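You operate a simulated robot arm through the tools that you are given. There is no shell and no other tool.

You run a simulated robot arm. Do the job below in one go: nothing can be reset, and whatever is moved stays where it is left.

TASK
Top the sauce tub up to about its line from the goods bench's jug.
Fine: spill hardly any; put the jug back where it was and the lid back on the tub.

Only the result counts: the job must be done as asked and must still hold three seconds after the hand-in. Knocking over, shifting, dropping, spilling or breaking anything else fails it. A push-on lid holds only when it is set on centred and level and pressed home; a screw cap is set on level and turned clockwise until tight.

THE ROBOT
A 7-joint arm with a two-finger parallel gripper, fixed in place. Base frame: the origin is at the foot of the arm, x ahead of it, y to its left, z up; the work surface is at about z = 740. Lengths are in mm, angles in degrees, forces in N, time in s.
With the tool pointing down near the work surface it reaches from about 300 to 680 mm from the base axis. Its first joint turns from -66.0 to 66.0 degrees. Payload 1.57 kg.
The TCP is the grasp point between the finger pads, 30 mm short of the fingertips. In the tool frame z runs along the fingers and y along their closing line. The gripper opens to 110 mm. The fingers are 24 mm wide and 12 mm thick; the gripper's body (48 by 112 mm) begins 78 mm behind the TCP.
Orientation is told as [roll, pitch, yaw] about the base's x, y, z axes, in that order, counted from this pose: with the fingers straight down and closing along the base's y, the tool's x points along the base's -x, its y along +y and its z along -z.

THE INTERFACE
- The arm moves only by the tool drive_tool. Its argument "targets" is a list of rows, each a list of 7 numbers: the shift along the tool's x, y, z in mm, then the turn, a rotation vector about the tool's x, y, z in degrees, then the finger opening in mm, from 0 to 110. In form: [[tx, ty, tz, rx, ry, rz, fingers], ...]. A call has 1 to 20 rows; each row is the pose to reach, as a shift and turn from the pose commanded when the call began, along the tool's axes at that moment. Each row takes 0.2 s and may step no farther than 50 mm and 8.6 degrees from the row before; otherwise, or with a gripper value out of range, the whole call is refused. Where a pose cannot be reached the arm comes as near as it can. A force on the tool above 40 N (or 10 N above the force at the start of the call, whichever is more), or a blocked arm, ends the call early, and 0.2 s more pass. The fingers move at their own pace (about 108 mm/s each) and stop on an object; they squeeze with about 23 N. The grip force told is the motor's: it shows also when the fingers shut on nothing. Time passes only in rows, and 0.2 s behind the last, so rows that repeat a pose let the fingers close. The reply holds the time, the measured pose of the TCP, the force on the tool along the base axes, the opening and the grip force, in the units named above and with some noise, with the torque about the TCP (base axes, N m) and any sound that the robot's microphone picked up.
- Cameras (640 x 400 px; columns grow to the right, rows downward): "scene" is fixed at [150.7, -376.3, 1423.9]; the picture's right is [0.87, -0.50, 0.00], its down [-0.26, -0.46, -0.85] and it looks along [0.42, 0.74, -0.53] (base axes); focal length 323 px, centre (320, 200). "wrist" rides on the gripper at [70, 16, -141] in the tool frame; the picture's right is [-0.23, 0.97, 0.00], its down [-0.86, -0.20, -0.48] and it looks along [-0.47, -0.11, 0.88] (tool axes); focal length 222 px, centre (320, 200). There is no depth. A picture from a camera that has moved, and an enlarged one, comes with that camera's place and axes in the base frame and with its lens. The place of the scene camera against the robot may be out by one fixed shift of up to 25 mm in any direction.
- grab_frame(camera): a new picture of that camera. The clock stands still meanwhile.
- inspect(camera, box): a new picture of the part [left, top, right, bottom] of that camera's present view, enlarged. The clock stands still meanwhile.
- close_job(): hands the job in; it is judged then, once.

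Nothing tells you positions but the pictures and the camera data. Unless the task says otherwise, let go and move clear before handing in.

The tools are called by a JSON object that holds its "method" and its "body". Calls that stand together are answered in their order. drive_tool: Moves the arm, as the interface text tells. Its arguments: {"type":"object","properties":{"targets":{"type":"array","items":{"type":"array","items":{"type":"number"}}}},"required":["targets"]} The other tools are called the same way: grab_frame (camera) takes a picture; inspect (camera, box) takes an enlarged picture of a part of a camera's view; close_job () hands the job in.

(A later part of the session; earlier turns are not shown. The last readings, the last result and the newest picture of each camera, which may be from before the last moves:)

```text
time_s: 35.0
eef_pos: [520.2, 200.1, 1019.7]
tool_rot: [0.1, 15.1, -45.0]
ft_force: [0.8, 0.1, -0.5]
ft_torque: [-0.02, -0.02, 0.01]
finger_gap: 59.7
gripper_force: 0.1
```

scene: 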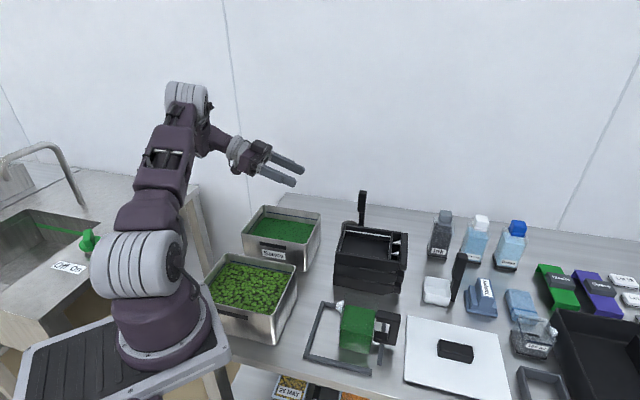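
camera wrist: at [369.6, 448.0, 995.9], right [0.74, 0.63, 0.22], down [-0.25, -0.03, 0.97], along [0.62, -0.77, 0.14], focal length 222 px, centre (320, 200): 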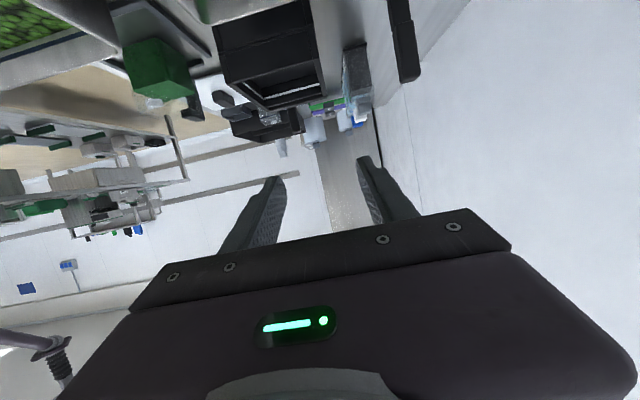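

Back at 15° tilt. Next I'll go to a pre-grasp point right above the handle's outer bar, staying high until past the tray stack.

{"method": "drive_tool", "body": {"targets": [[-15, -17, -4, 0, 0, 0, 60], [-40, -44, -11, 0, 0, 0, 60], [-70, -77, -19, 0, 0, 0, 60], [-100, -109, -27, 0, 0, 0, 60], [-130, -142, -35, 0, 0, 0, 60], [-158, -173, -42, 0, 0, 0, 60], [-176, -192, -47, 0, 0, 0, 60], [-181.4, -198.6, -48.6, 0, 0, 0, 60], [-190, -198.6, -17, 0, 0, 0, 60], [-198, -198.6, 15, 0, 0, 0, 60], [-207.2, -198.6, 47.7, 0, 0, 0, 60], [-207.2, -198.6, 47.7, 0, 0, 0, 60]]}}

{"method": "grab_frame", "body": {"camera": "wrist"}}

{"method": "inspect", "body": {"camera": "wrist", "box": [230, 60, 410, 240]}}

{"method": "inspect", "body": {"camera": "scene", "box": [320, 250, 440, 370]}}

```text
time_s: 37.6
eef_pos: [513.4, -72.9, 921.3]
tool_rot: [0.0, 15.0, -45.0]
ft_force: [-0.2, -0.5, 0.4]
ft_torque: [-0.01, 0.01, -0.03]
finger_gap: 60.0
gripper_force: 0.0
```

```text
taken
camera wrist: at [501.2, -38.8, 1075.4], right [0.84, 0.53, -0.06], down [0.53, -0.81, 0.24], along [0.08, -0.23, -0.97], focal length 222 px, centre (320, 200)
```

wrist: 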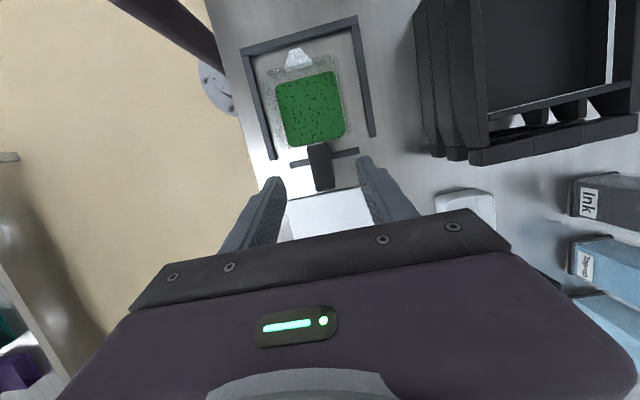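

```text
2.22 times, centred on (320, 150) of wrist
camera zoom: at [501.2, -38.8, 1075.4], right [0.84, 0.53, -0.06], down [0.53, -0.81, 0.24], along [0.08, -0.23, -0.97], focal length 494 px, centre (320, 311)
```

zoom: 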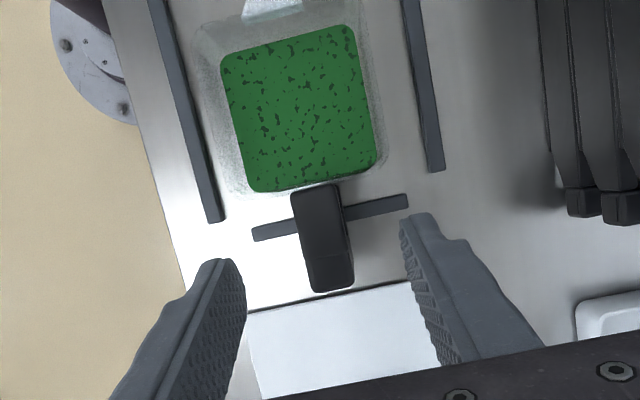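

```text
3.33 times, centred on (380, 310) of scene
camera zoom: at [150.7, -376.3, 1423.9], right [0.87, -0.5, 0.0], down [-0.26, -0.46, -0.85], along [0.42, 0.74, -0.53], focal length 1076 px, centre (120, -167)
```

zoom: 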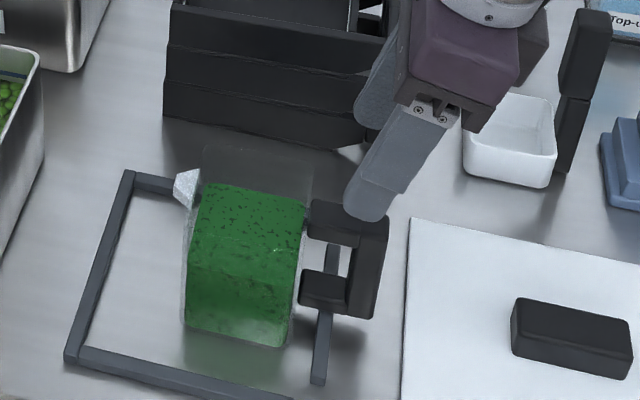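

The TCP is aligned with the handle bar within about 1.5 mm. I'll descend straight down around the handle.

{"method": "drive_tool", "body": {"targets": [[-6.5, -1.5, 24, 0, 0, 0, 60], [-13, -1.5, 48, 0, 0, 0, 60], [-19.5, -1.5, 72, 0, 0, 0, 60], [-26, -1.5, 96, 0, 0, 0, 60], [-31.4, -1.5, 117, 0, 0, 0, 60], [-31.4, -1.5, 117, 0, 0, 0, 60]]}}

{"method": "inspect", "body": {"camera": "wrist", "box": [230, 60, 410, 240]}}

{"method": "inspect", "body": {"camera": "scene", "box": [320, 250, 440, 370]}}

```text
time_s: 39.0
eef_pos: [510.8, -74.1, 798.9]
tool_rot: [0.1, 14.9, -45.1]
ft_force: [-0.5, 0.1, 1.0]
ft_torque: [-0.01, -0.01, 0.01]
finger_gap: 59.8
gripper_force: 0.2
```

```text
2.22 times, centred on (320, 150) of wrist
camera zoom: at [501.0, -40.8, 954.0], right [0.84, 0.53, -0.06], down [0.53, -0.81, 0.24], along [0.08, -0.23, -0.97], focal length 494 px, centre (320, 311)
```

zoom: 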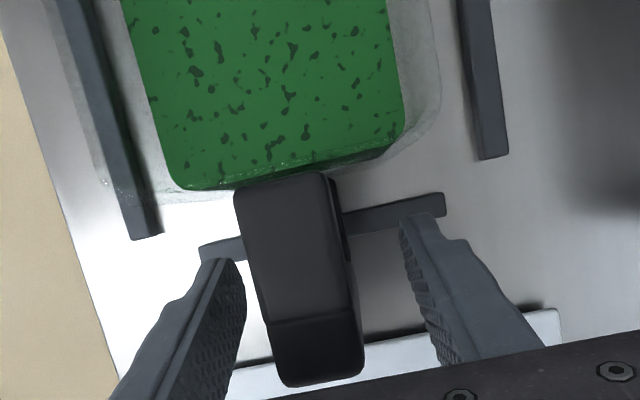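

```text
3.33 times, centred on (380, 310) of scene
camera zoom: at [150.7, -376.3, 1423.9], right [0.87, -0.5, 0.0], down [-0.26, -0.46, -0.85], along [0.42, 0.74, -0.53], focal length 1076 px, centre (120, -167)
```

zoom: 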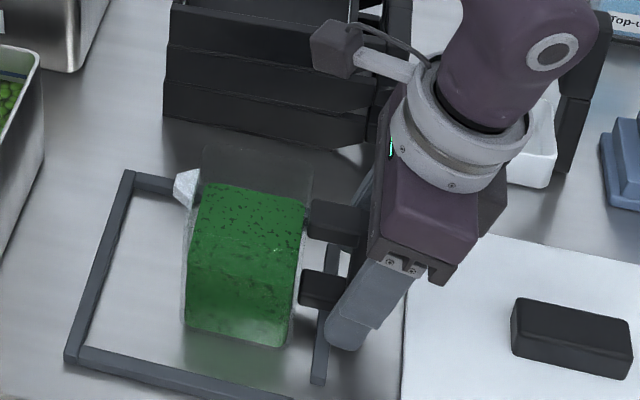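

The fingers straddle the handle's outer bar. Closing now.

{"method": "drive_tool", "body": {"targets": [[0, 0, 0, 0, 0, 0, 40], [0, 0, 0, 0, 0, 0, 28], [0, 0, 0, 0, 0, 0, 15], [0, 0, 0, 0, 0, 0, 5], [0, 0, 0, 0, 0, 0, 5], [0, 0, 0, 0, 0, 0, 5]]}}

{"method": "inspect", "body": {"camera": "wrist", "box": [230, 60, 410, 240]}}

{"method": "inspect", "body": {"camera": "scene", "box": [320, 250, 440, 370]}}

```text
time_s: 40.4
eef_pos: [511.7, -74.0, 799.8]
tool_rot: [0.2, 15.0, -45.0]
ft_force: [0.0, 0.4, 2.3]
ft_torque: [-0.06, 0.14, -0.1]
finger_gap: 21.8
gripper_force: 23.5
```

```text
2.22 times, centred on (320, 150) of wrist
camera zoom: at [501.0, -40.8, 954.4], right [0.84, 0.53, -0.06], down [0.53, -0.81, 0.24], along [0.08, -0.23, -0.97], focal length 494 px, centre (320, 311)
```

zoom: 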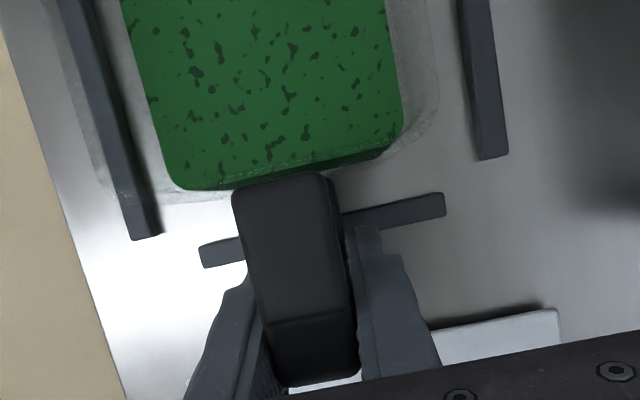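

```text
3.33 times, centred on (380, 310) of scene
camera zoom: at [150.7, -376.3, 1423.9], right [0.87, -0.5, 0.0], down [-0.26, -0.46, -0.85], along [0.42, 0.74, -0.53], focal length 1076 px, centre (120, -167)
```

zoom: 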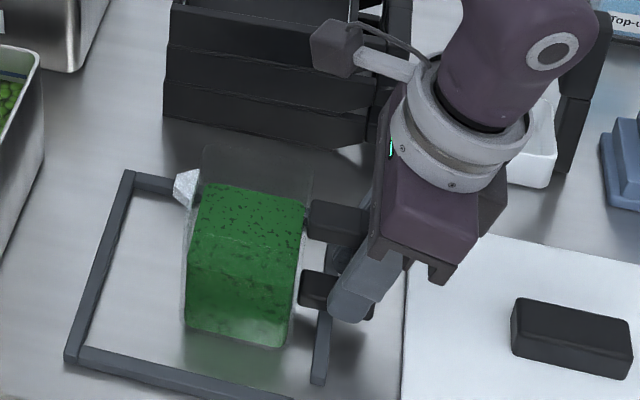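

Firm grip at 21.8 mm. I'll lift slowly and straight, then check that the jug isn't tilting in the fingers.

{"method": "drive_tool", "body": {"targets": [[0.5, 0, -2, 0, 0, 0, 5], [1, 0, -4, 0, 0, 0, 5], [2, 0, -7.5, 0, 0, 0, 5], [3, 0, -11, 0, 0, 0, 5], [4, 0, -15, 0, 0, 0, 5], [5.2, 0, -19.3, 0, 0, 0, 5], [5.2, 0, -19.3, 0, 0, 0, 5]]}}

{"method": "inspect", "body": {"camera": "wrist", "box": [230, 60, 410, 240]}}

{"method": "inspect", "body": {"camera": "scene", "box": [320, 250, 440, 370]}}

```text
time_s: 42.0
eef_pos: [510.6, -74.1, 819.0]
tool_rot: [0.1, 15.1, -45.0]
ft_force: [-0.5, -0.7, -4.1]
ft_torque: [-0.16, -0.15, 0.0]
finger_gap: 22.0
gripper_force: 22.3
```

```text
2.22 times, centred on (320, 150) of wrist
camera zoom: at [500.6, -40.5, 973.9], right [0.84, 0.53, -0.06], down [0.53, -0.81, 0.24], along [0.08, -0.23, -0.97], focal length 494 px, centre (320, 311)
```

zoom: 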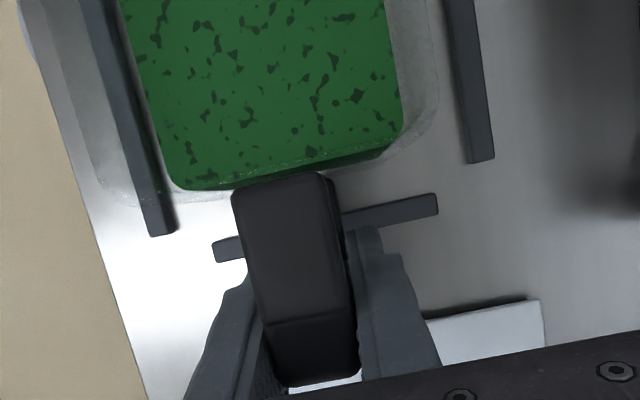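

```text
3.33 times, centred on (380, 310) of scene
camera zoom: at [150.7, -376.3, 1423.9], right [0.87, -0.5, 0.0], down [-0.26, -0.46, -0.85], along [0.42, 0.74, -0.53], focal length 1076 px, centre (120, -167)
```

zoom: 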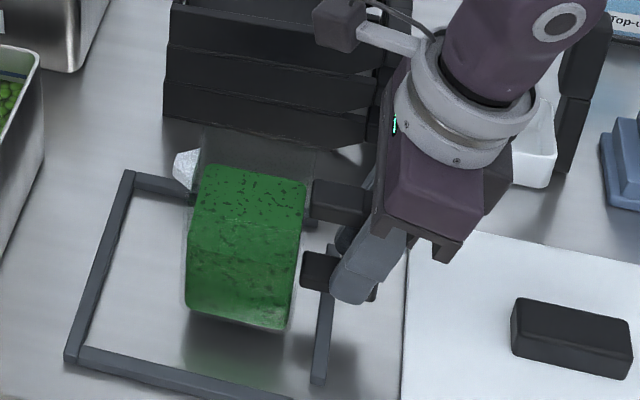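

The jug hangs level in the grip (weight about 4 N). I'll lift it smoothly to a safe carry height.

{"method": "drive_tool", "body": {"targets": [[1.3, 0, -4.8, 0, 0, 0, 5], [4, 0, -15, 0, 0, 0, 5], [9, 0, -34, 0, 0, 0, 5], [15.5, 0, -58, 0, 0, 0, 5], [22, 0, -83, 0, 0, 0, 5], [29, 0, -108, 0, 0, 0, 5], [35.5, 0, -132, 0, 0, 0, 5], [41.4, 0, -154.5, 0, 0, 0, 5], [46, 0, -172, 0, 0, 0, 5], [49.5, 0, -185, 0, 0, 0, 5], [50.7, 0, -189.3, 0, 0, 0, 5], [50.7, 0, -189.3, 0, 0, 0, 5]]}}

{"method": "grab_frame", "body": {"camera": "scene"}}

{"method": "grab_frame", "body": {"camera": "wrist"}}

```text
time_s: 44.6
eef_pos: [511.2, -74.2, 1015.1]
tool_rot: [0.0, 14.9, -45.0]
ft_force: [-0.3, -0.2, -3.4]
ft_torque: [-0.19, -0.21, -0.03]
finger_gap: 22.1
gripper_force: 23.4
```

```text
taken
```

scene: 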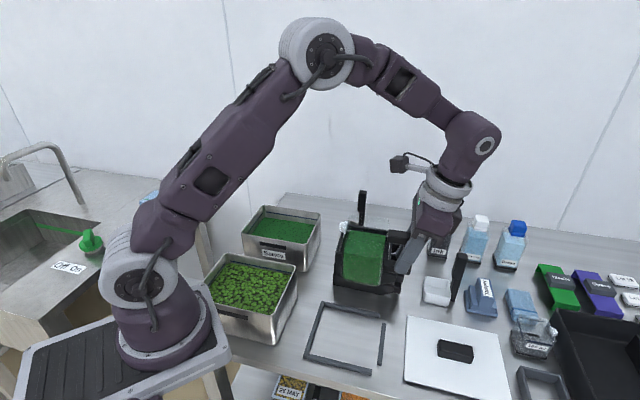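

```text
taken
camera wrist: at [500.6, -40.9, 1170.5], right [0.84, 0.53, -0.06], down [0.53, -0.81, 0.24], along [0.08, -0.23, -0.97], focal length 222 px, centre (320, 200)
```

wrist: 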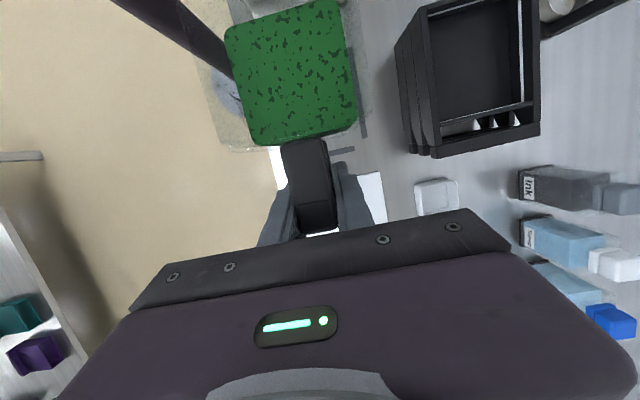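

Now a smooth level transfer to over the tub.

{"method": "drive_tool", "body": {"targets": [[4.6, 5, 1.2, 0, 0, 0, 5], [16.2, 17.7, 4.3, 0, 0, 0, 5], [34.8, 38, 9.3, 0, 0, 0, 5], [57.9, 63.3, 15.5, 0, 0, 0, 5], [81.1, 88.6, 21.7, 0, 0, 0, 5], [104.3, 113.9, 27.9, 0, 0, 0, 5], [127.4, 139.3, 34.2, 0, 0, 0, 5], [150.6, 164.6, 40.4, 0, 0, 0, 5], [173.8, 189.9, 46.6, 0, 0, 0, 5], [196.9, 215.2, 52.8, 0, 0, 0, 5], [214, 234, 57.4, 0, 0, 0, 5], [226, 247, 60.6, 0, 0, 0, 5], [231.7, 253.2, 62.1, 0, 0, 0, 5], [231.7, 253.2, 62.1, 0, 0, 0, 5]]}}

{"method": "grab_frame", "body": {"camera": "scene"}}

{"method": "grab_frame", "body": {"camera": "wrist"}}

```text
time_s: 47.6
eef_pos: [520.7, 273.9, 1014.8]
tool_rot: [0.1, 15.0, -45.0]
ft_force: [0.0, -0.9, -4.4]
ft_torque: [-0.2, -0.17, -0.01]
finger_gap: 22.0
gripper_force: 23.0
```

```text
taken
```

scene: 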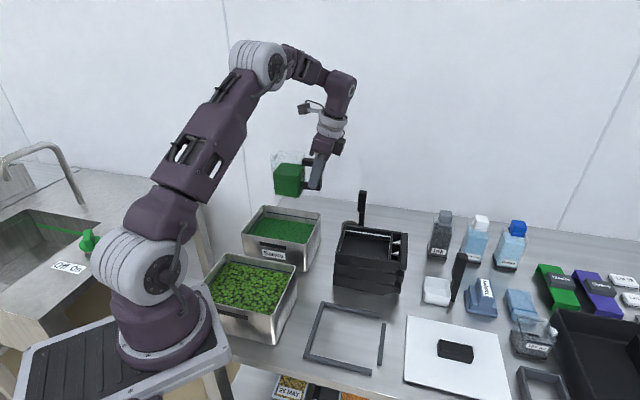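

```text
taken
camera wrist: at [510.0, 308.0, 1170.8], right [0.84, 0.53, -0.06], down [0.53, -0.81, 0.24], along [0.08, -0.23, -0.97], focal length 222 px, centre (320, 200)
```

wrist: 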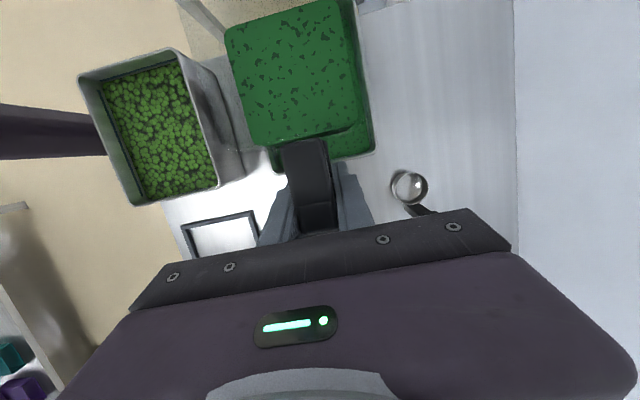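

The jug is level above the tub. I'll start tilting to 30°, pivoting about the spout and descending; that should still be below the outflow angle.

{"method": "drive_tool", "body": {"targets": [[-2.5, 0, 2.5, 0, -4, 0, 5], [-5.5, 0, 5.5, 0, -8, 0, 5], [-8.2, 0, 9, 0, -12, 0, 5], [-10.3, 0, 11.7, 0, -15, 0, 5], [-10.6, 0, 15, 0, -19, 0, 5], [-10.8, 0, 18, 0, -23, 0, 5], [-10.9, 0, 20.8, 0, -27, 0, 5], [-10.9, 0, 22.4, 0, -30, 0, 5], [-10.9, 0, 22.4, 0, -30, 0, 5]]}}

{"method": "inspect", "body": {"camera": "scene", "box": [220, 120, 360, 280]}}

{"method": "grab_frame", "body": {"camera": "wrist"}}

```text
time_s: 49.6
eef_pos: [525.1, 271.6, 989.7]
tool_rot: [0.1, -15.1, -45.0]
ft_force: [-0.5, 0.2, -3.9]
ft_torque: [-0.17, -0.17, 0.01]
finger_gap: 21.9
gripper_force: 23.2
```

```text
2.50 times, centred on (290, 200) of scene
camera zoom: at [150.7, -376.3, 1423.9], right [0.87, -0.5, 0.0], down [-0.26, -0.46, -0.85], along [0.42, 0.74, -0.53], focal length 807 px, centre (395, 200)
```

zoom: 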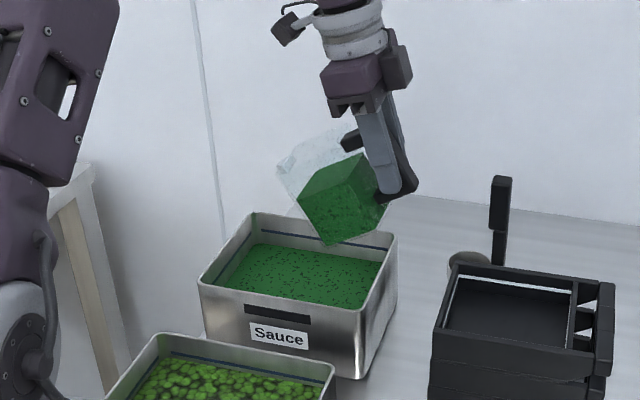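

```text
taken
camera wrist: at [461.7, 356.8, 1109.6], right [0.84, 0.53, 0.06], down [0.35, -0.64, 0.68], along [0.4, -0.56, -0.73], focal length 222 px, centre (320, 200)
```

wrist: 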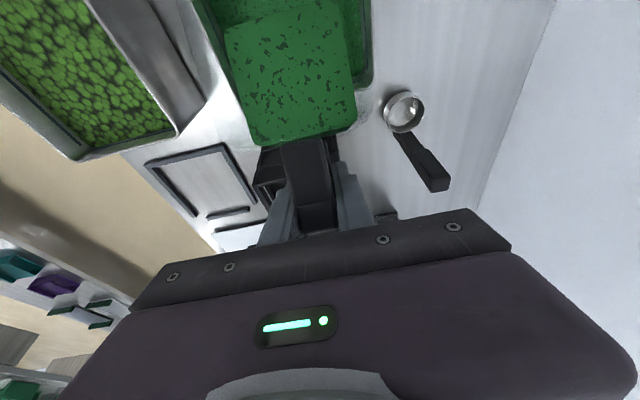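

No outflow yet; the jug's spout is over the tub centre. I'll tilt on to 45° and watch the weight.

{"method": "drive_tool", "body": {"targets": [[1.5, 0, -1, 0, -3, 0, 5], [3.3, 0, -2.2, 0, -6, 0, 5], [5.3, 0, -3.6, 0, -9, 0, 5], [7.4, 0, -5, 0, -12, 0, 5], [9.7, 0, -6.5, 0, -15, 0, 5], [9.7, 0, -6.5, 0, -15, 0, 5]]}}

{"method": "inspect", "body": {"camera": "scene", "box": [220, 120, 360, 280]}}

{"method": "grab_frame", "body": {"camera": "wrist"}}

```text
time_s: 51.0
eef_pos: [515.6, 278.5, 994.8]
tool_rot: [0.0, -30.1, -45.1]
ft_force: [-0.1, 0.0, -4.3]
ft_torque: [-0.13, -0.14, 0.01]
finger_gap: 22.1
gripper_force: 22.6
```

```text
2.50 times, centred on (290, 200) of scene
camera zoom: at [150.7, -376.3, 1423.9], right [0.87, -0.5, 0.0], down [-0.26, -0.46, -0.85], along [0.42, 0.74, -0.53], focal length 807 px, centre (395, 200)
```

zoom: 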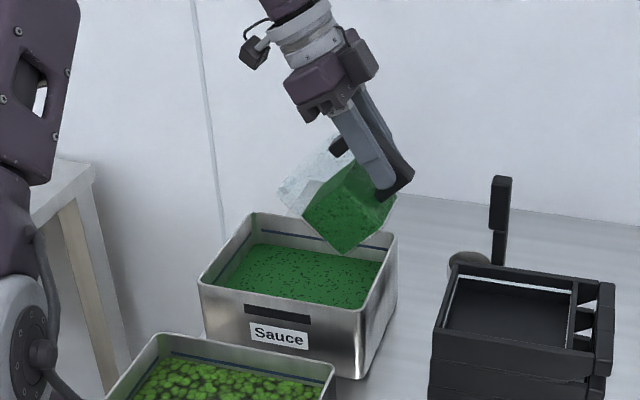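

```text
taken
camera wrist: at [434.7, 383.5, 1082.6], right [0.83, 0.55, 0.12], down [0.21, -0.5, 0.84], along [0.52, -0.67, -0.53], focal length 222 px, centre (320, 200)
```

wrist: 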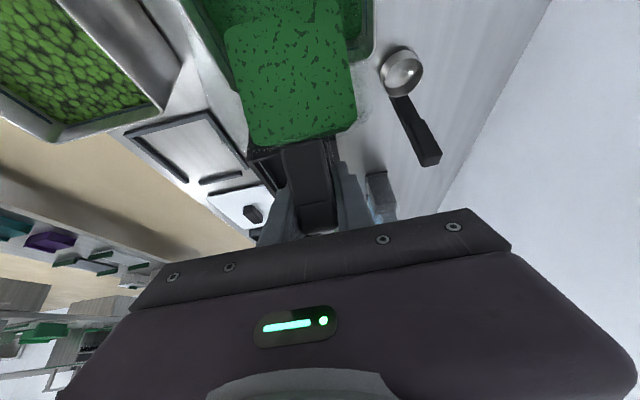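

Still holding at 45°. Going to 52.5° in small steps.

{"method": "drive_tool", "body": {"targets": [[2.3, 0, -1.2, 0, -2.5, 0, 5], [4.8, 0, -2.5, 0, -5, 0, 5], [7.6, 0, -4, 0, -7.5, 0, 5], [7.6, 0, -4, 0, -7.5, 0, 5]]}}

{"method": "inspect", "body": {"camera": "scene", "box": [220, 120, 360, 280]}}

```text
time_s: 52.0
eef_pos: [511.0, 285.4, 993.4]
tool_rot: [0.1, -37.5, -45.1]
ft_force: [-0.1, -0.2, -4.1]
ft_torque: [-0.11, -0.13, 0.02]
finger_gap: 22.4
gripper_force: 22.8
```

```text
2.50 times, centred on (290, 200) of scene
camera zoom: at [150.7, -376.3, 1423.9], right [0.87, -0.5, 0.0], down [-0.26, -0.46, -0.85], along [0.42, 0.74, -0.53], focal length 807 px, centre (395, 200)
```

zoom: 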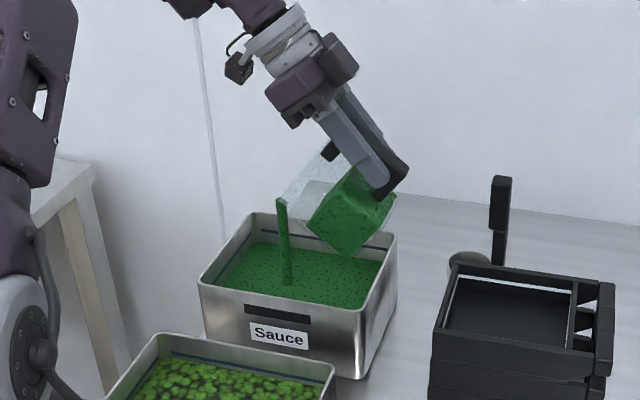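

Sauce is streaming from the spout into the tub's middle. I'll hold here briefly and watch the levels.

{"method": "drive_tool", "body": {"targets": [[0, 0, 0, 0, 0, 0, 5], [0, 0, 0, 0, 0, 0, 5], [0, 0, 0, 0, 0, 0, 5]]}}

{"method": "inspect", "body": {"camera": "scene", "box": [220, 120, 360, 280]}}

{"method": "inspect", "body": {"camera": "scene", "box": [235, 195, 325, 265]}}

{"method": "grab_frame", "body": {"camera": "wrist"}}

```text
time_s: 52.8
eef_pos: [510.3, 284.8, 994.9]
tool_rot: [0.2, -37.5, -45.2]
ft_force: [0.3, 0.0, -3.7]
ft_torque: [-0.1, -0.11, 0.01]
finger_gap: 22.0
gripper_force: 23.1
```

```text
2.50 times, centred on (290, 200) of scene
camera zoom: at [150.7, -376.3, 1423.9], right [0.87, -0.5, 0.0], down [-0.26, -0.46, -0.85], along [0.42, 0.74, -0.53], focal length 807 px, centre (395, 200)
```

zoom: 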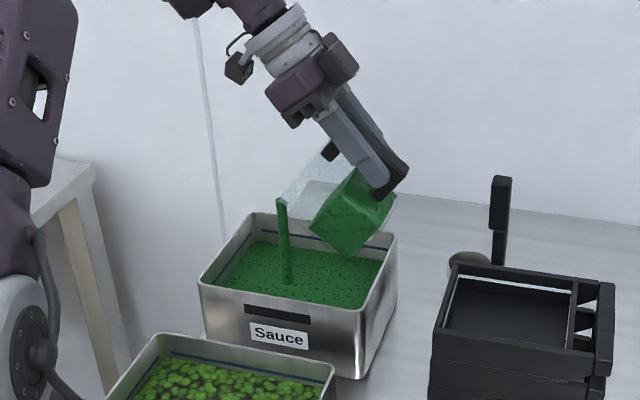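

```text
5.71 times, centred on (280, 230) of scene
camera zoom: at [150.7, -376.3, 1423.9], right [0.87, -0.5, 0.0], down [-0.26, -0.46, -0.85], along [0.42, 0.74, -0.53], focal length 1845 px, centre (549, 29)
```

zoom: 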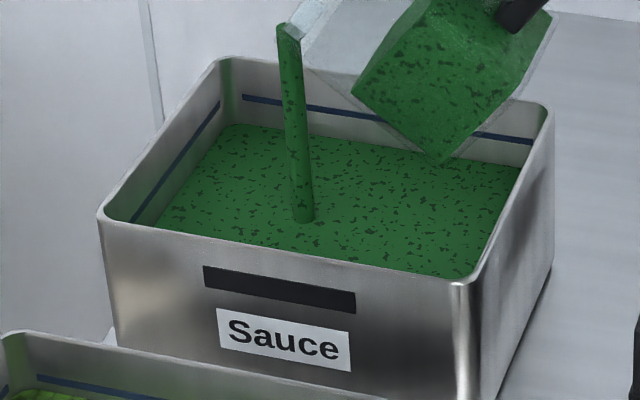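

```text
taken
camera wrist: at [421.4, 396.8, 1064.4], right [0.82, 0.56, 0.14], down [0.13, -0.42, 0.9], along [0.56, -0.72, -0.41], focal length 222 px, centre (320, 200)
```

wrist: 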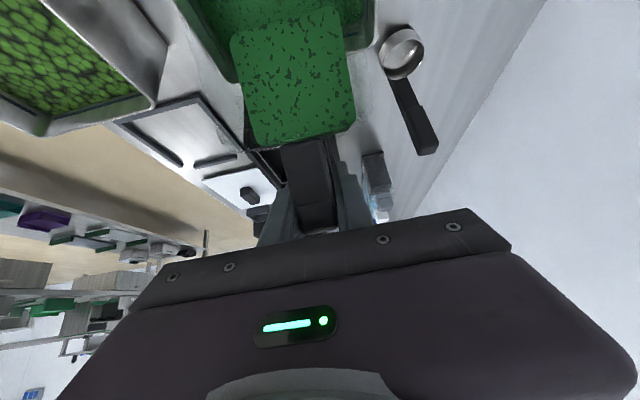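

The level is rising and the stream lands well inside. I'll continue holding for another second.

{"method": "drive_tool", "body": {"targets": [[0, 0, 0, 0, 0, 0, 5], [0, 0, 0, 0, 0, 0, 5], [0, 0, 0, 0, 0, 0, 5], [0, 0, 0, 0, 0, 0, 5], [0, 0, 0, 0, 0, 0, 5]]}}

{"method": "inspect", "body": {"camera": "scene", "box": [235, 195, 325, 265]}}

{"method": "inspect", "body": {"camera": "wrist", "box": [180, 0, 400, 180]}}

```text
time_s: 54.0
eef_pos: [510.1, 284.4, 995.2]
tool_rot: [0.0, -37.4, -45.0]
ft_force: [0.1, 0.1, -3.0]
ft_torque: [-0.07, -0.09, -0.02]
finger_gap: 22.0
gripper_force: 23.4
```

```text
5.71 times, centred on (280, 230) of scene
camera zoom: at [150.7, -376.3, 1423.9], right [0.87, -0.5, 0.0], down [-0.26, -0.46, -0.85], along [0.42, 0.74, -0.53], focal length 1845 px, centre (549, 29)
```

zoom: 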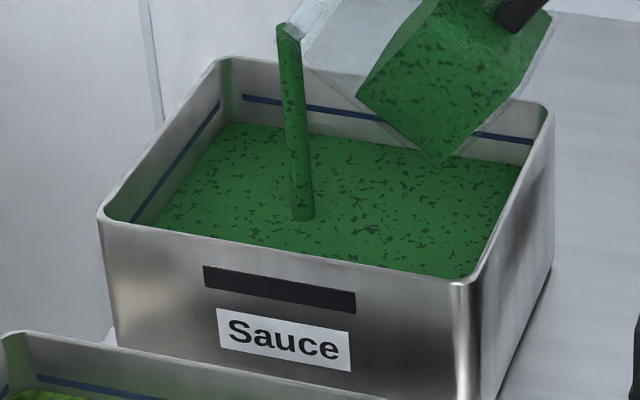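

```text
2.22 times, centred on (290, 90) of wrist
camera zoom: at [421.3, 396.8, 1064.4], right [0.82, 0.56, 0.14], down [0.13, -0.42, 0.9], along [0.56, -0.72, -0.41], focal length 494 px, centre (387, 444)
```

zoom: 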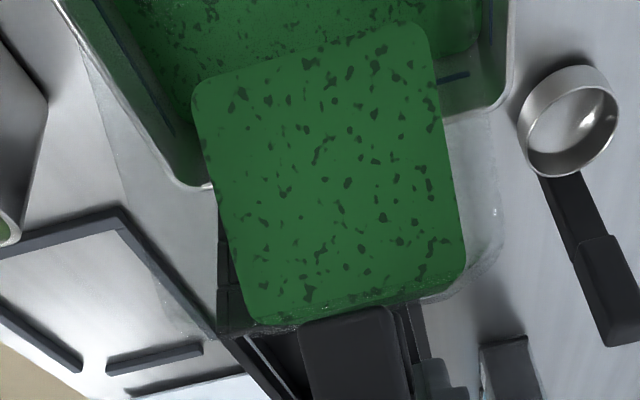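

Pouring steadily. I'll increase the tilt a little (to 57°) and hold while the spout stays put.

{"method": "drive_tool", "body": {"targets": [[1.6, 0, -0.3, 0, -1.5, 0, 5], [3.2, 0, -0.6, 0, -3, 0, 5], [4.9, 0, -1, 0, -4.5, 0, 5], [4.9, 0, -1, 0, -4.5, 0, 5], [4.9, 0, -1, 0, -4.5, 0, 5], [4.9, 0, -1, 0, -4.5, 0, 5]]}}

{"method": "inspect", "body": {"camera": "scene", "box": [235, 195, 325, 265]}}

{"method": "inspect", "body": {"camera": "scene", "box": [220, 120, 360, 280]}}

```text
time_s: 55.4
eef_pos: [507.5, 287.7, 992.2]
tool_rot: [0.1, -42.1, -45.1]
ft_force: [0.5, 0.4, -2.7]
ft_torque: [-0.08, -0.07, 0.0]
finger_gap: 21.9
gripper_force: 23.0
```

```text
5.71 times, centred on (280, 230) of scene
camera zoom: at [150.7, -376.3, 1423.9], right [0.87, -0.5, 0.0], down [-0.26, -0.46, -0.85], along [0.42, 0.74, -0.53], focal length 1845 px, centre (549, 29)
```

zoom: 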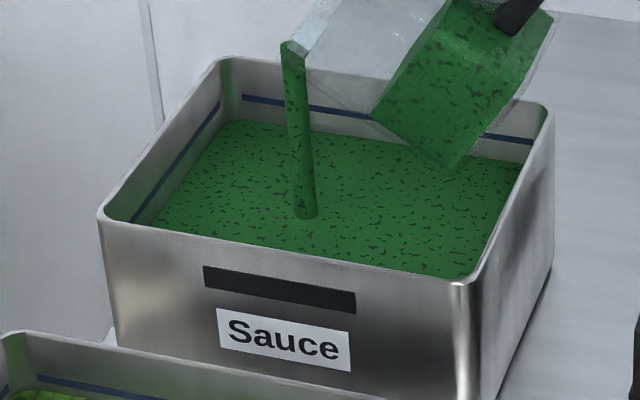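

```text
2.50 times, centred on (290, 200) of scene
camera zoom: at [150.7, -376.3, 1423.9], right [0.87, -0.5, 0.0], down [-0.26, -0.46, -0.85], along [0.42, 0.74, -0.53], focal length 807 px, centre (395, 200)
```

zoom: 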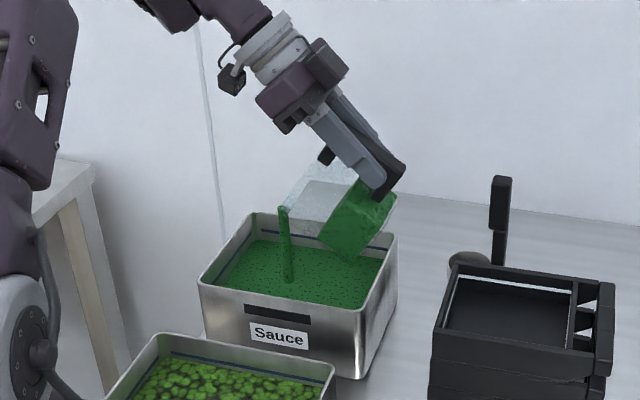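

About half has been poured; the tub's level is climbing toward the line. Tilting on to 66°, spout fixed in place.

{"method": "drive_tool", "body": {"targets": [[1.1, 0, -2.1, 0, -1.5, 0, 5], [2.3, 0, -4.3, 0, -3, 0, 5], [3.5, 0, -6.5, 0, -4.5, 0, 5], [4.7, 0, -8.7, 0, -6, 0, 5], [5.9, 0, -10.9, 0, -7.5, 0, 5], [7.1, 0, -13.1, 0, -9, 0, 5], [7.1, 0, -13.1, 0, -9, 0, 5]]}}

{"method": "inspect", "body": {"camera": "scene", "box": [235, 195, 325, 265]}}

{"method": "inspect", "body": {"camera": "scene", "box": [220, 120, 360, 280]}}

```text
time_s: 57.0
eef_pos: [497.9, 297.5, 997.0]
tool_rot: [0.0, -51.0, -45.1]
ft_force: [-0.4, -0.4, -3.1]
ft_torque: [-0.03, -0.03, 0.0]
finger_gap: 21.6
gripper_force: 22.9
```

```text
5.71 times, centred on (280, 230) of scene
camera zoom: at [150.7, -376.3, 1423.9], right [0.87, -0.5, 0.0], down [-0.26, -0.46, -0.85], along [0.42, 0.74, -0.53], focal length 1845 px, centre (549, 29)
```

zoom: 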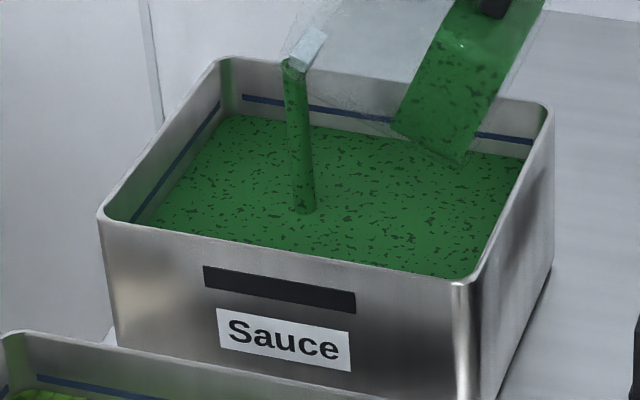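

```text
2.50 times, centred on (290, 200) of scene
camera zoom: at [150.7, -376.3, 1423.9], right [0.87, -0.5, 0.0], down [-0.26, -0.46, -0.85], along [0.42, 0.74, -0.53], focal length 807 px, centre (395, 200)
```

zoom: 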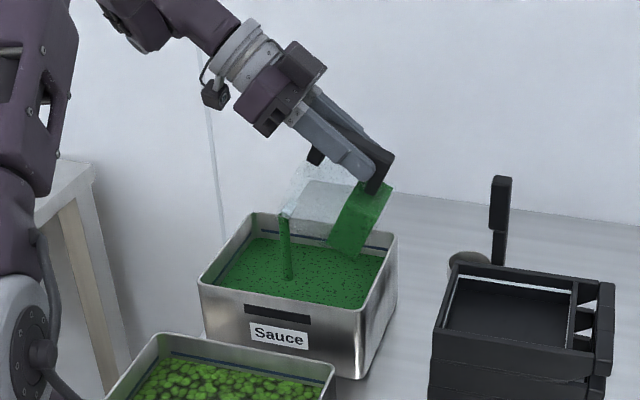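

The level is now over halfway from its start to the line. Continuing to 72° with a close eye on the line.

{"method": "drive_tool", "body": {"targets": [[1.2, 0, -2.4, 0, -1.5, 0, 5], [2.5, 0, -4.8, 0, -3, 0, 5], [3.7, 0, -7.2, 0, -4.5, 0, 5], [5, 0, -9.6, 0, -6, 0, 5], [5, 0, -9.6, 0, -6, 0, 5]]}}

{"method": "inspect", "body": {"camera": "scene", "box": [235, 195, 325, 265]}}

{"method": "inspect", "body": {"camera": "scene", "box": [255, 203, 305, 233]}}

{"method": "grab_frame", "body": {"camera": "wrist"}}

```text
time_s: 58.2
eef_pos: [489.6, 304.7, 999.4]
tool_rot: [0.2, -56.9, -45.2]
ft_force: [-0.2, 0.0, -2.2]
ft_torque: [-0.03, -0.06, 0.01]
finger_gap: 22.0
gripper_force: 23.0
```

```text
5.71 times, centred on (280, 230) of scene
camera zoom: at [150.7, -376.3, 1423.9], right [0.87, -0.5, 0.0], down [-0.26, -0.46, -0.85], along [0.42, 0.74, -0.53], focal length 1845 px, centre (549, 29)
```

zoom: 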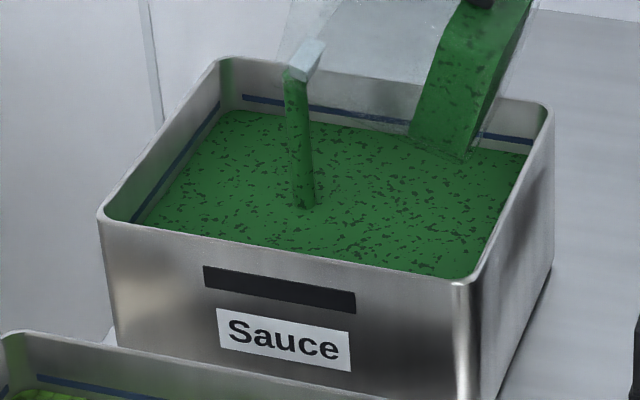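

```text
12.80 times, centred on (280, 218) of scene
camera zoom: at [150.7, -376.3, 1423.9], right [0.87, -0.5, 0.0], down [-0.26, -0.46, -0.85], along [0.42, 0.74, -0.53], focal length 4133 px, centre (832, -30)
```

zoom: 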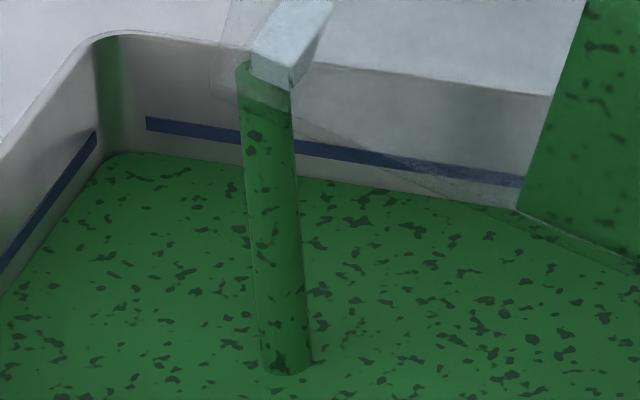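

```text
taken
camera wrist: at [390.0, 428.3, 1018.4], right [0.78, 0.6, 0.19], down [-0.1, -0.19, 0.98], along [0.62, -0.78, -0.09], focal length 222 px, centre (320, 200)
```

wrist: 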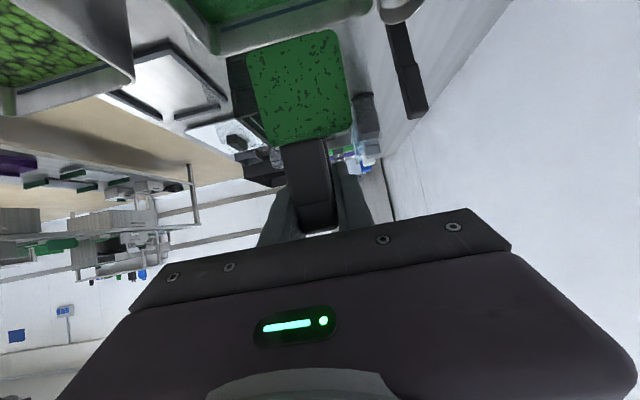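

About 8 mm remain to the line. Continuing to 80° at the same gentle pace.

{"method": "drive_tool", "body": {"targets": [[0.6, 0, -3.3, 0, -1.6, 0, 5], [1.2, 0, -6.7, 0, -3.2, 0, 5], [1.8, 0, -10, 0, -4.8, 0, 5], [2.4, 0, -13.4, 0, -6.4, 0, 5], [2.9, 0, -16.7, 0, -8, 0, 5], [2.9, 0, -16.7, 0, -8, 0, 5]]}}

{"method": "inspect", "body": {"camera": "scene", "box": [220, 120, 360, 280]}}

{"method": "inspect", "body": {"camera": "scene", "box": [255, 203, 305, 233]}}

{"method": "grab_frame", "body": {"camera": "wrist"}}

```text
time_s: 59.6
eef_pos: [478.9, 316.4, 1006.6]
tool_rot: [0.2, -64.9, -45.2]
ft_force: [0.2, 0.2, -2.9]
ft_torque: [-0.01, 0.01, -0.04]
finger_gap: 21.8
gripper_force: 22.8
```

```text
2.50 times, centred on (290, 200) of scene
camera zoom: at [150.7, -376.3, 1423.9], right [0.87, -0.5, 0.0], down [-0.26, -0.46, -0.85], along [0.42, 0.74, -0.53], focal length 807 px, centre (395, 200)
```

zoom: 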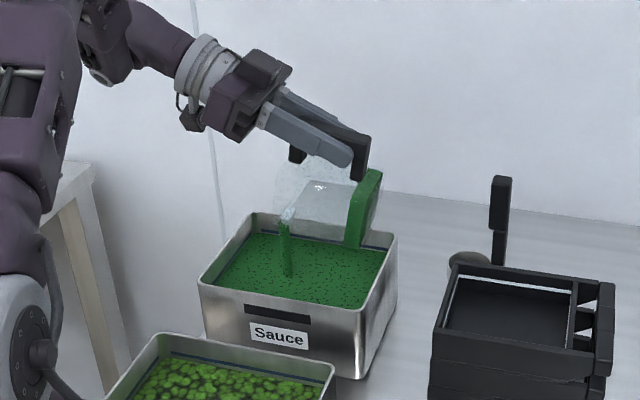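

```text
12.80 times, centred on (280, 218) of scene
camera zoom: at [150.7, -376.3, 1423.9], right [0.87, -0.5, 0.0], down [-0.26, -0.46, -0.85], along [0.42, 0.74, -0.53], focal length 4133 px, centre (832, -30)
```

zoom: 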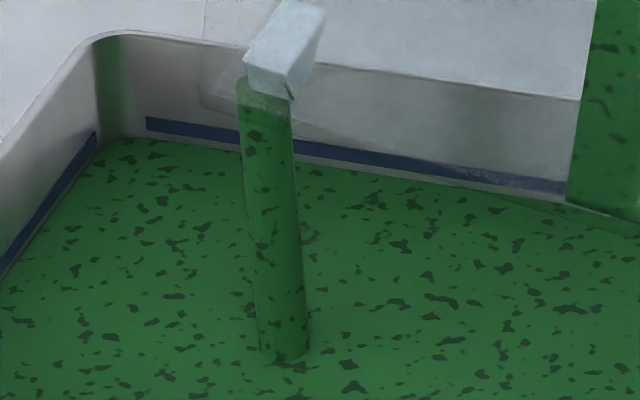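

```text
taken
camera wrist: at [378.2, 440.1, 1002.8], right [0.76, 0.62, 0.21], down [-0.19, -0.09, 0.98], along [0.62, -0.78, 0.05], focal length 222 px, centre (320, 200)
```

wrist: 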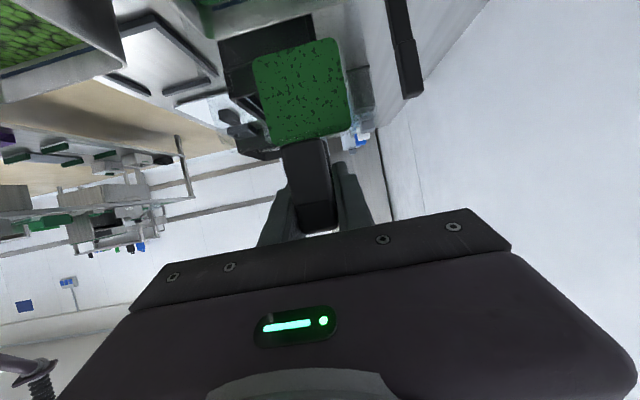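

About 4 mm remain to the line. I'll hold for a short moment and recheck.

{"method": "drive_tool", "body": {"targets": [[0, 0, 0, 0, 0, 0, 5], [0, 0, 0, 0, 0, 0, 5]]}}

{"method": "inspect", "body": {"camera": "scene", "box": [255, 203, 305, 233]}}

{"method": "inspect", "body": {"camera": "scene", "box": [220, 120, 360, 280]}}

```text
time_s: 60.2
eef_pos: [478.4, 316.7, 1005.2]
tool_rot: [0.1, -65.0, -45.2]
ft_force: [-0.2, 0.1, -1.6]
ft_torque: [0.03, 0.0, -0.02]
finger_gap: 21.8
gripper_force: 22.8
```

```text
12.80 times, centred on (280, 218) of scene
camera zoom: at [150.7, -376.3, 1423.9], right [0.87, -0.5, 0.0], down [-0.26, -0.46, -0.85], along [0.42, 0.74, -0.53], focal length 4133 px, centre (832, -30)
```

zoom: 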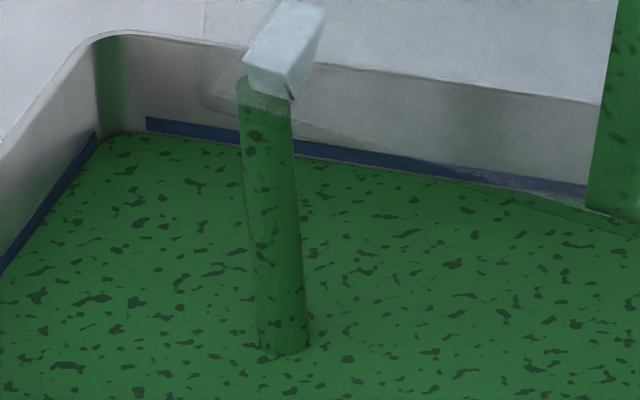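

```text
2.50 times, centred on (290, 200) of scene
camera zoom: at [150.7, -376.3, 1423.9], right [0.87, -0.5, 0.0], down [-0.26, -0.46, -0.85], along [0.42, 0.74, -0.53], focal length 807 px, centre (395, 200)
```

zoom: 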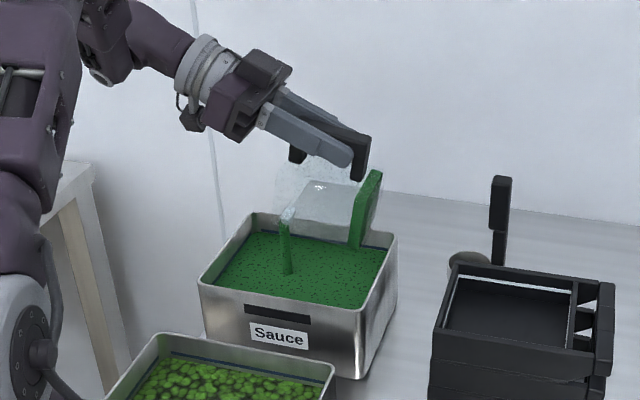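

The sauce now touches the line's lower edge. I'll tilt back now; the residual flow during tilt-back should bring it to about the line's centre.

{"method": "drive_tool", "body": {"targets": [[0, 0, 0, 0, 0, 0, 5], [-4.1, 0, 14.2, 0, 7.5, 0, 5], [-8.6, 0, 26.8, 0, 15, 0, 5], [-13.7, 0, 37.3, 0, 22.5, 0, 5], [-23.1, 0, 43.8, 0, 30, 0, 5], [-30.6, 0, 49.2, 0, 37.5, 0, 5], [-30.6, 0, 49.2, 0, 37.5, 0, 5]]}}

{"method": "inspect", "body": {"camera": "scene", "box": [255, 203, 305, 233]}}

{"method": "inspect", "body": {"camera": "scene", "box": [220, 120, 360, 280]}}

```text
time_s: 61.8
eef_pos: [518.3, 276.6, 1012.3]
tool_rot: [0.2, -27.4, -45.0]
ft_force: [0.9, -0.5, -1.7]
ft_torque: [-0.06, -0.03, -0.01]
finger_gap: 22.0
gripper_force: 22.7
```

```text
12.80 times, centred on (280, 218) of scene
camera zoom: at [150.7, -376.3, 1423.9], right [0.87, -0.5, 0.0], down [-0.26, -0.46, -0.85], along [0.42, 0.74, -0.53], focal length 4133 px, centre (832, -30)
```

zoom: 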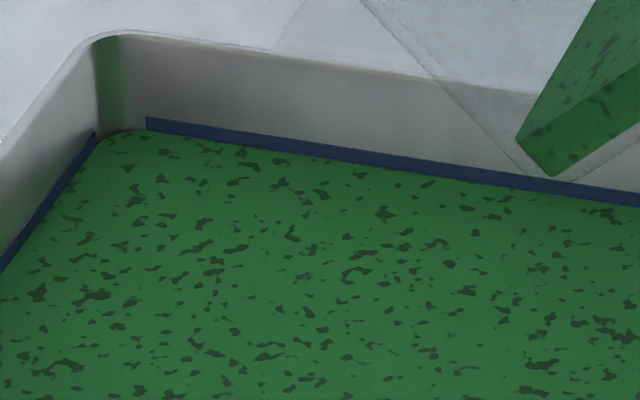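

```text
2.50 times, centred on (290, 200) of scene
camera zoom: at [150.7, -376.3, 1423.9], right [0.87, -0.5, 0.0], down [-0.26, -0.46, -0.85], along [0.42, 0.74, -0.53], focal length 807 px, centre (395, 200)
```

zoom: 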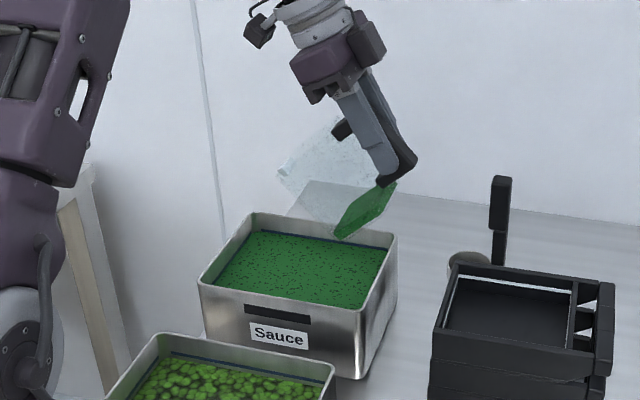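

The flow stopped with the sauce right at the line's lower edge, roughly 2 mm under its centre. I'll add one more short dash to bring it onto the line.

{"method": "drive_tool", "body": {"targets": [[9.2, 0, 0.4, 0, -7.5, 0, 5], [20.7, 0, 0.9, 0, -15, 0, 5], [31.1, 0, -4.4, 0, -22.5, 0, 5], [42.4, 0, -11.6, 0, -30, 0, 5], [54.2, 0, -20.3, 0, -37.5, 0, 5]]}}

{"method": "inspect", "body": {"camera": "scene", "box": [255, 203, 305, 233]}}

{"method": "inspect", "body": {"camera": "scene", "box": [220, 120, 360, 280]}}

```text
time_s: 63.0
eef_pos: [477.5, 317.8, 1005.4]
tool_rot: [0.3, -65.2, -45.2]
ft_force: [-0.7, 0.5, -1.8]
ft_torque: [-0.03, 0.01, -0.01]
finger_gap: 22.2
gripper_force: 22.8
```

```text
12.80 times, centred on (280, 218) of scene
camera zoom: at [150.7, -376.3, 1423.9], right [0.87, -0.5, 0.0], down [-0.26, -0.46, -0.85], along [0.42, 0.74, -0.53], focal length 4133 px, centre (832, -30)
```

zoom: 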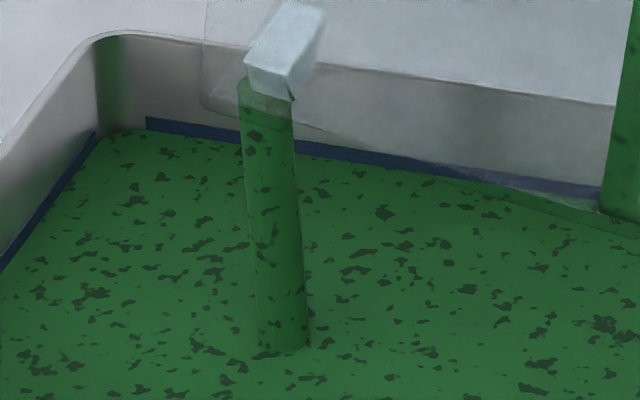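

```text
2.50 times, centred on (290, 200) of scene
camera zoom: at [150.7, -376.3, 1423.9], right [0.87, -0.5, 0.0], down [-0.26, -0.46, -0.85], along [0.42, 0.74, -0.53], focal length 807 px, centre (395, 200)
```

zoom: 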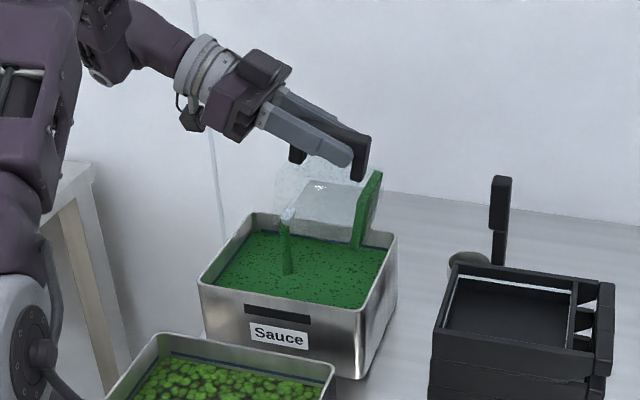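

Flow has resumed. Short hold, then recheck.

{"method": "drive_tool", "body": {"targets": [[0, 0, 0, 0, 0, 0, 5], [0, 0, 0, 0, 0, 0, 5]]}}

{"method": "inspect", "body": {"camera": "scene", "box": [255, 203, 305, 233]}}

```text
time_s: 63.6
eef_pos: [478.7, 316.3, 1005.7]
tool_rot: [0.2, -65.0, -45.2]
ft_force: [0.6, -0.2, -2.1]
ft_torque: [0.01, 0.05, 0.02]
finger_gap: 21.7
gripper_force: 22.8
```

```text
12.80 times, centred on (280, 218) of scene
camera zoom: at [150.7, -376.3, 1423.9], right [0.87, -0.5, 0.0], down [-0.26, -0.46, -0.85], along [0.42, 0.74, -0.53], focal length 4133 px, centre (832, -30)
```

zoom: 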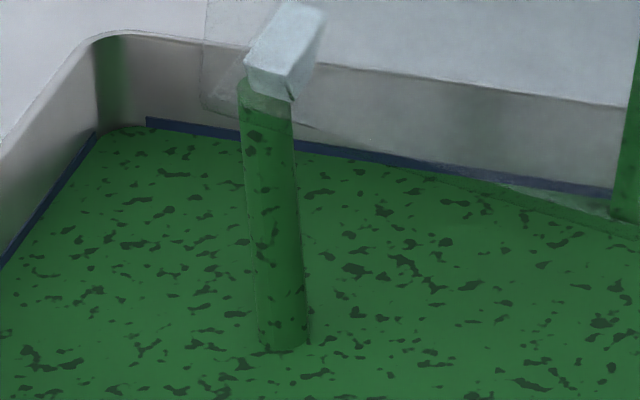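

The sauce is now up to about the middle of the line. Tilting fully back to level over the tub.

{"method": "drive_tool", "body": {"targets": [[-4.1, 0, 14.2, 0, 7.5, 0, 5], [-8.6, 0, 26.8, 0, 15, 0, 5], [-13.7, 0, 37.3, 0, 22.5, 0, 5], [-23.1, 0, 43.8, 0, 30, 0, 5], [-30.6, 0, 49.2, 0, 37.5, 0, 5], [-36.5, 0, 52.9, 0, 45, 0, 5], [-40.8, 0, 55, 0, 52.5, 0, 5], [-39.3, 0, 57.3, 0, 60, 0, 5], [-36.9, 0, 57.5, 0, 67.5, 0, 5], [-33.7, 0, 55.7, 0, 75, 0, 5], [-34, 0, 51.9, 0, 80, 0, 5], [-34, 0, 51.9, 0, 80, 0, 5]]}}

{"method": "inspect", "body": {"camera": "scene", "box": [255, 203, 305, 233]}}

{"method": "inspect", "body": {"camera": "scene", "box": [220, 120, 360, 280]}}

{"method": "grab_frame", "body": {"camera": "wrist"}}

```text
time_s: 66.2
eef_pos: [522.8, 272.7, 1014.1]
tool_rot: [0.0, 15.1, -44.9]
ft_force: [0.4, 0.6, -1.0]
ft_torque: [-0.09, -0.08, -0.01]
finger_gap: 21.8
gripper_force: 23.1
```

```text
12.80 times, centred on (280, 218) of scene
camera zoom: at [150.7, -376.3, 1423.9], right [0.87, -0.5, 0.0], down [-0.26, -0.46, -0.85], along [0.42, 0.74, -0.53], focal length 4133 px, centre (832, -30)
```

zoom: 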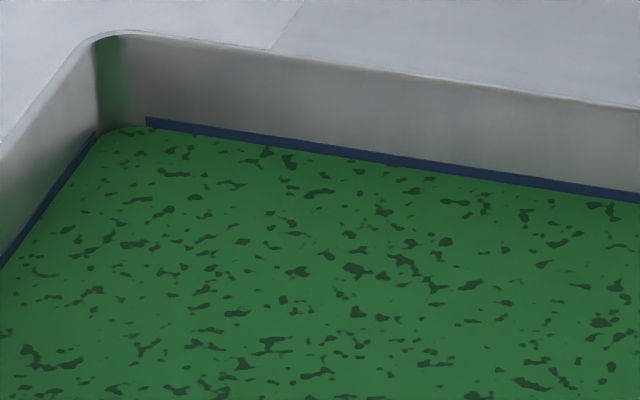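

```text
2.50 times, centred on (290, 200) of scene
camera zoom: at [150.7, -376.3, 1423.9], right [0.87, -0.5, 0.0], down [-0.26, -0.46, -0.85], along [0.42, 0.74, -0.53], focal length 807 px, centre (395, 200)
```

zoom: 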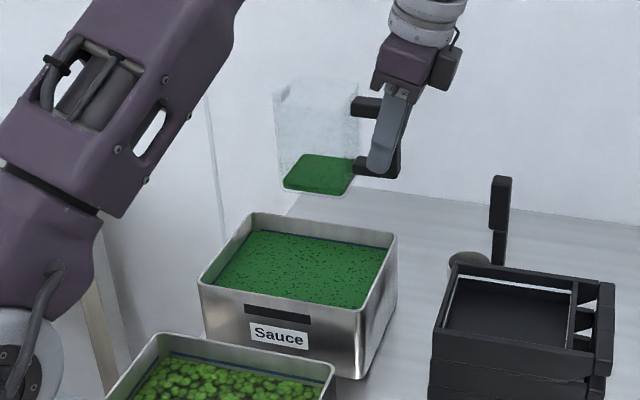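

```text
taken
camera wrist: at [511.5, 306.5, 1169.8], right [0.84, 0.53, -0.06], down [0.53, -0.81, 0.24], along [0.08, -0.23, -0.97], focal length 222 px, centre (320, 200)
```

wrist: 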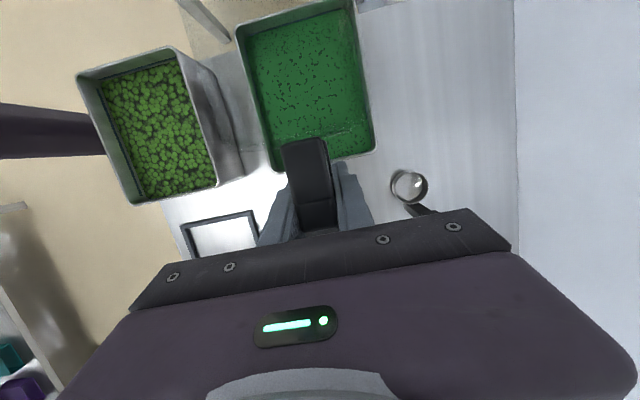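

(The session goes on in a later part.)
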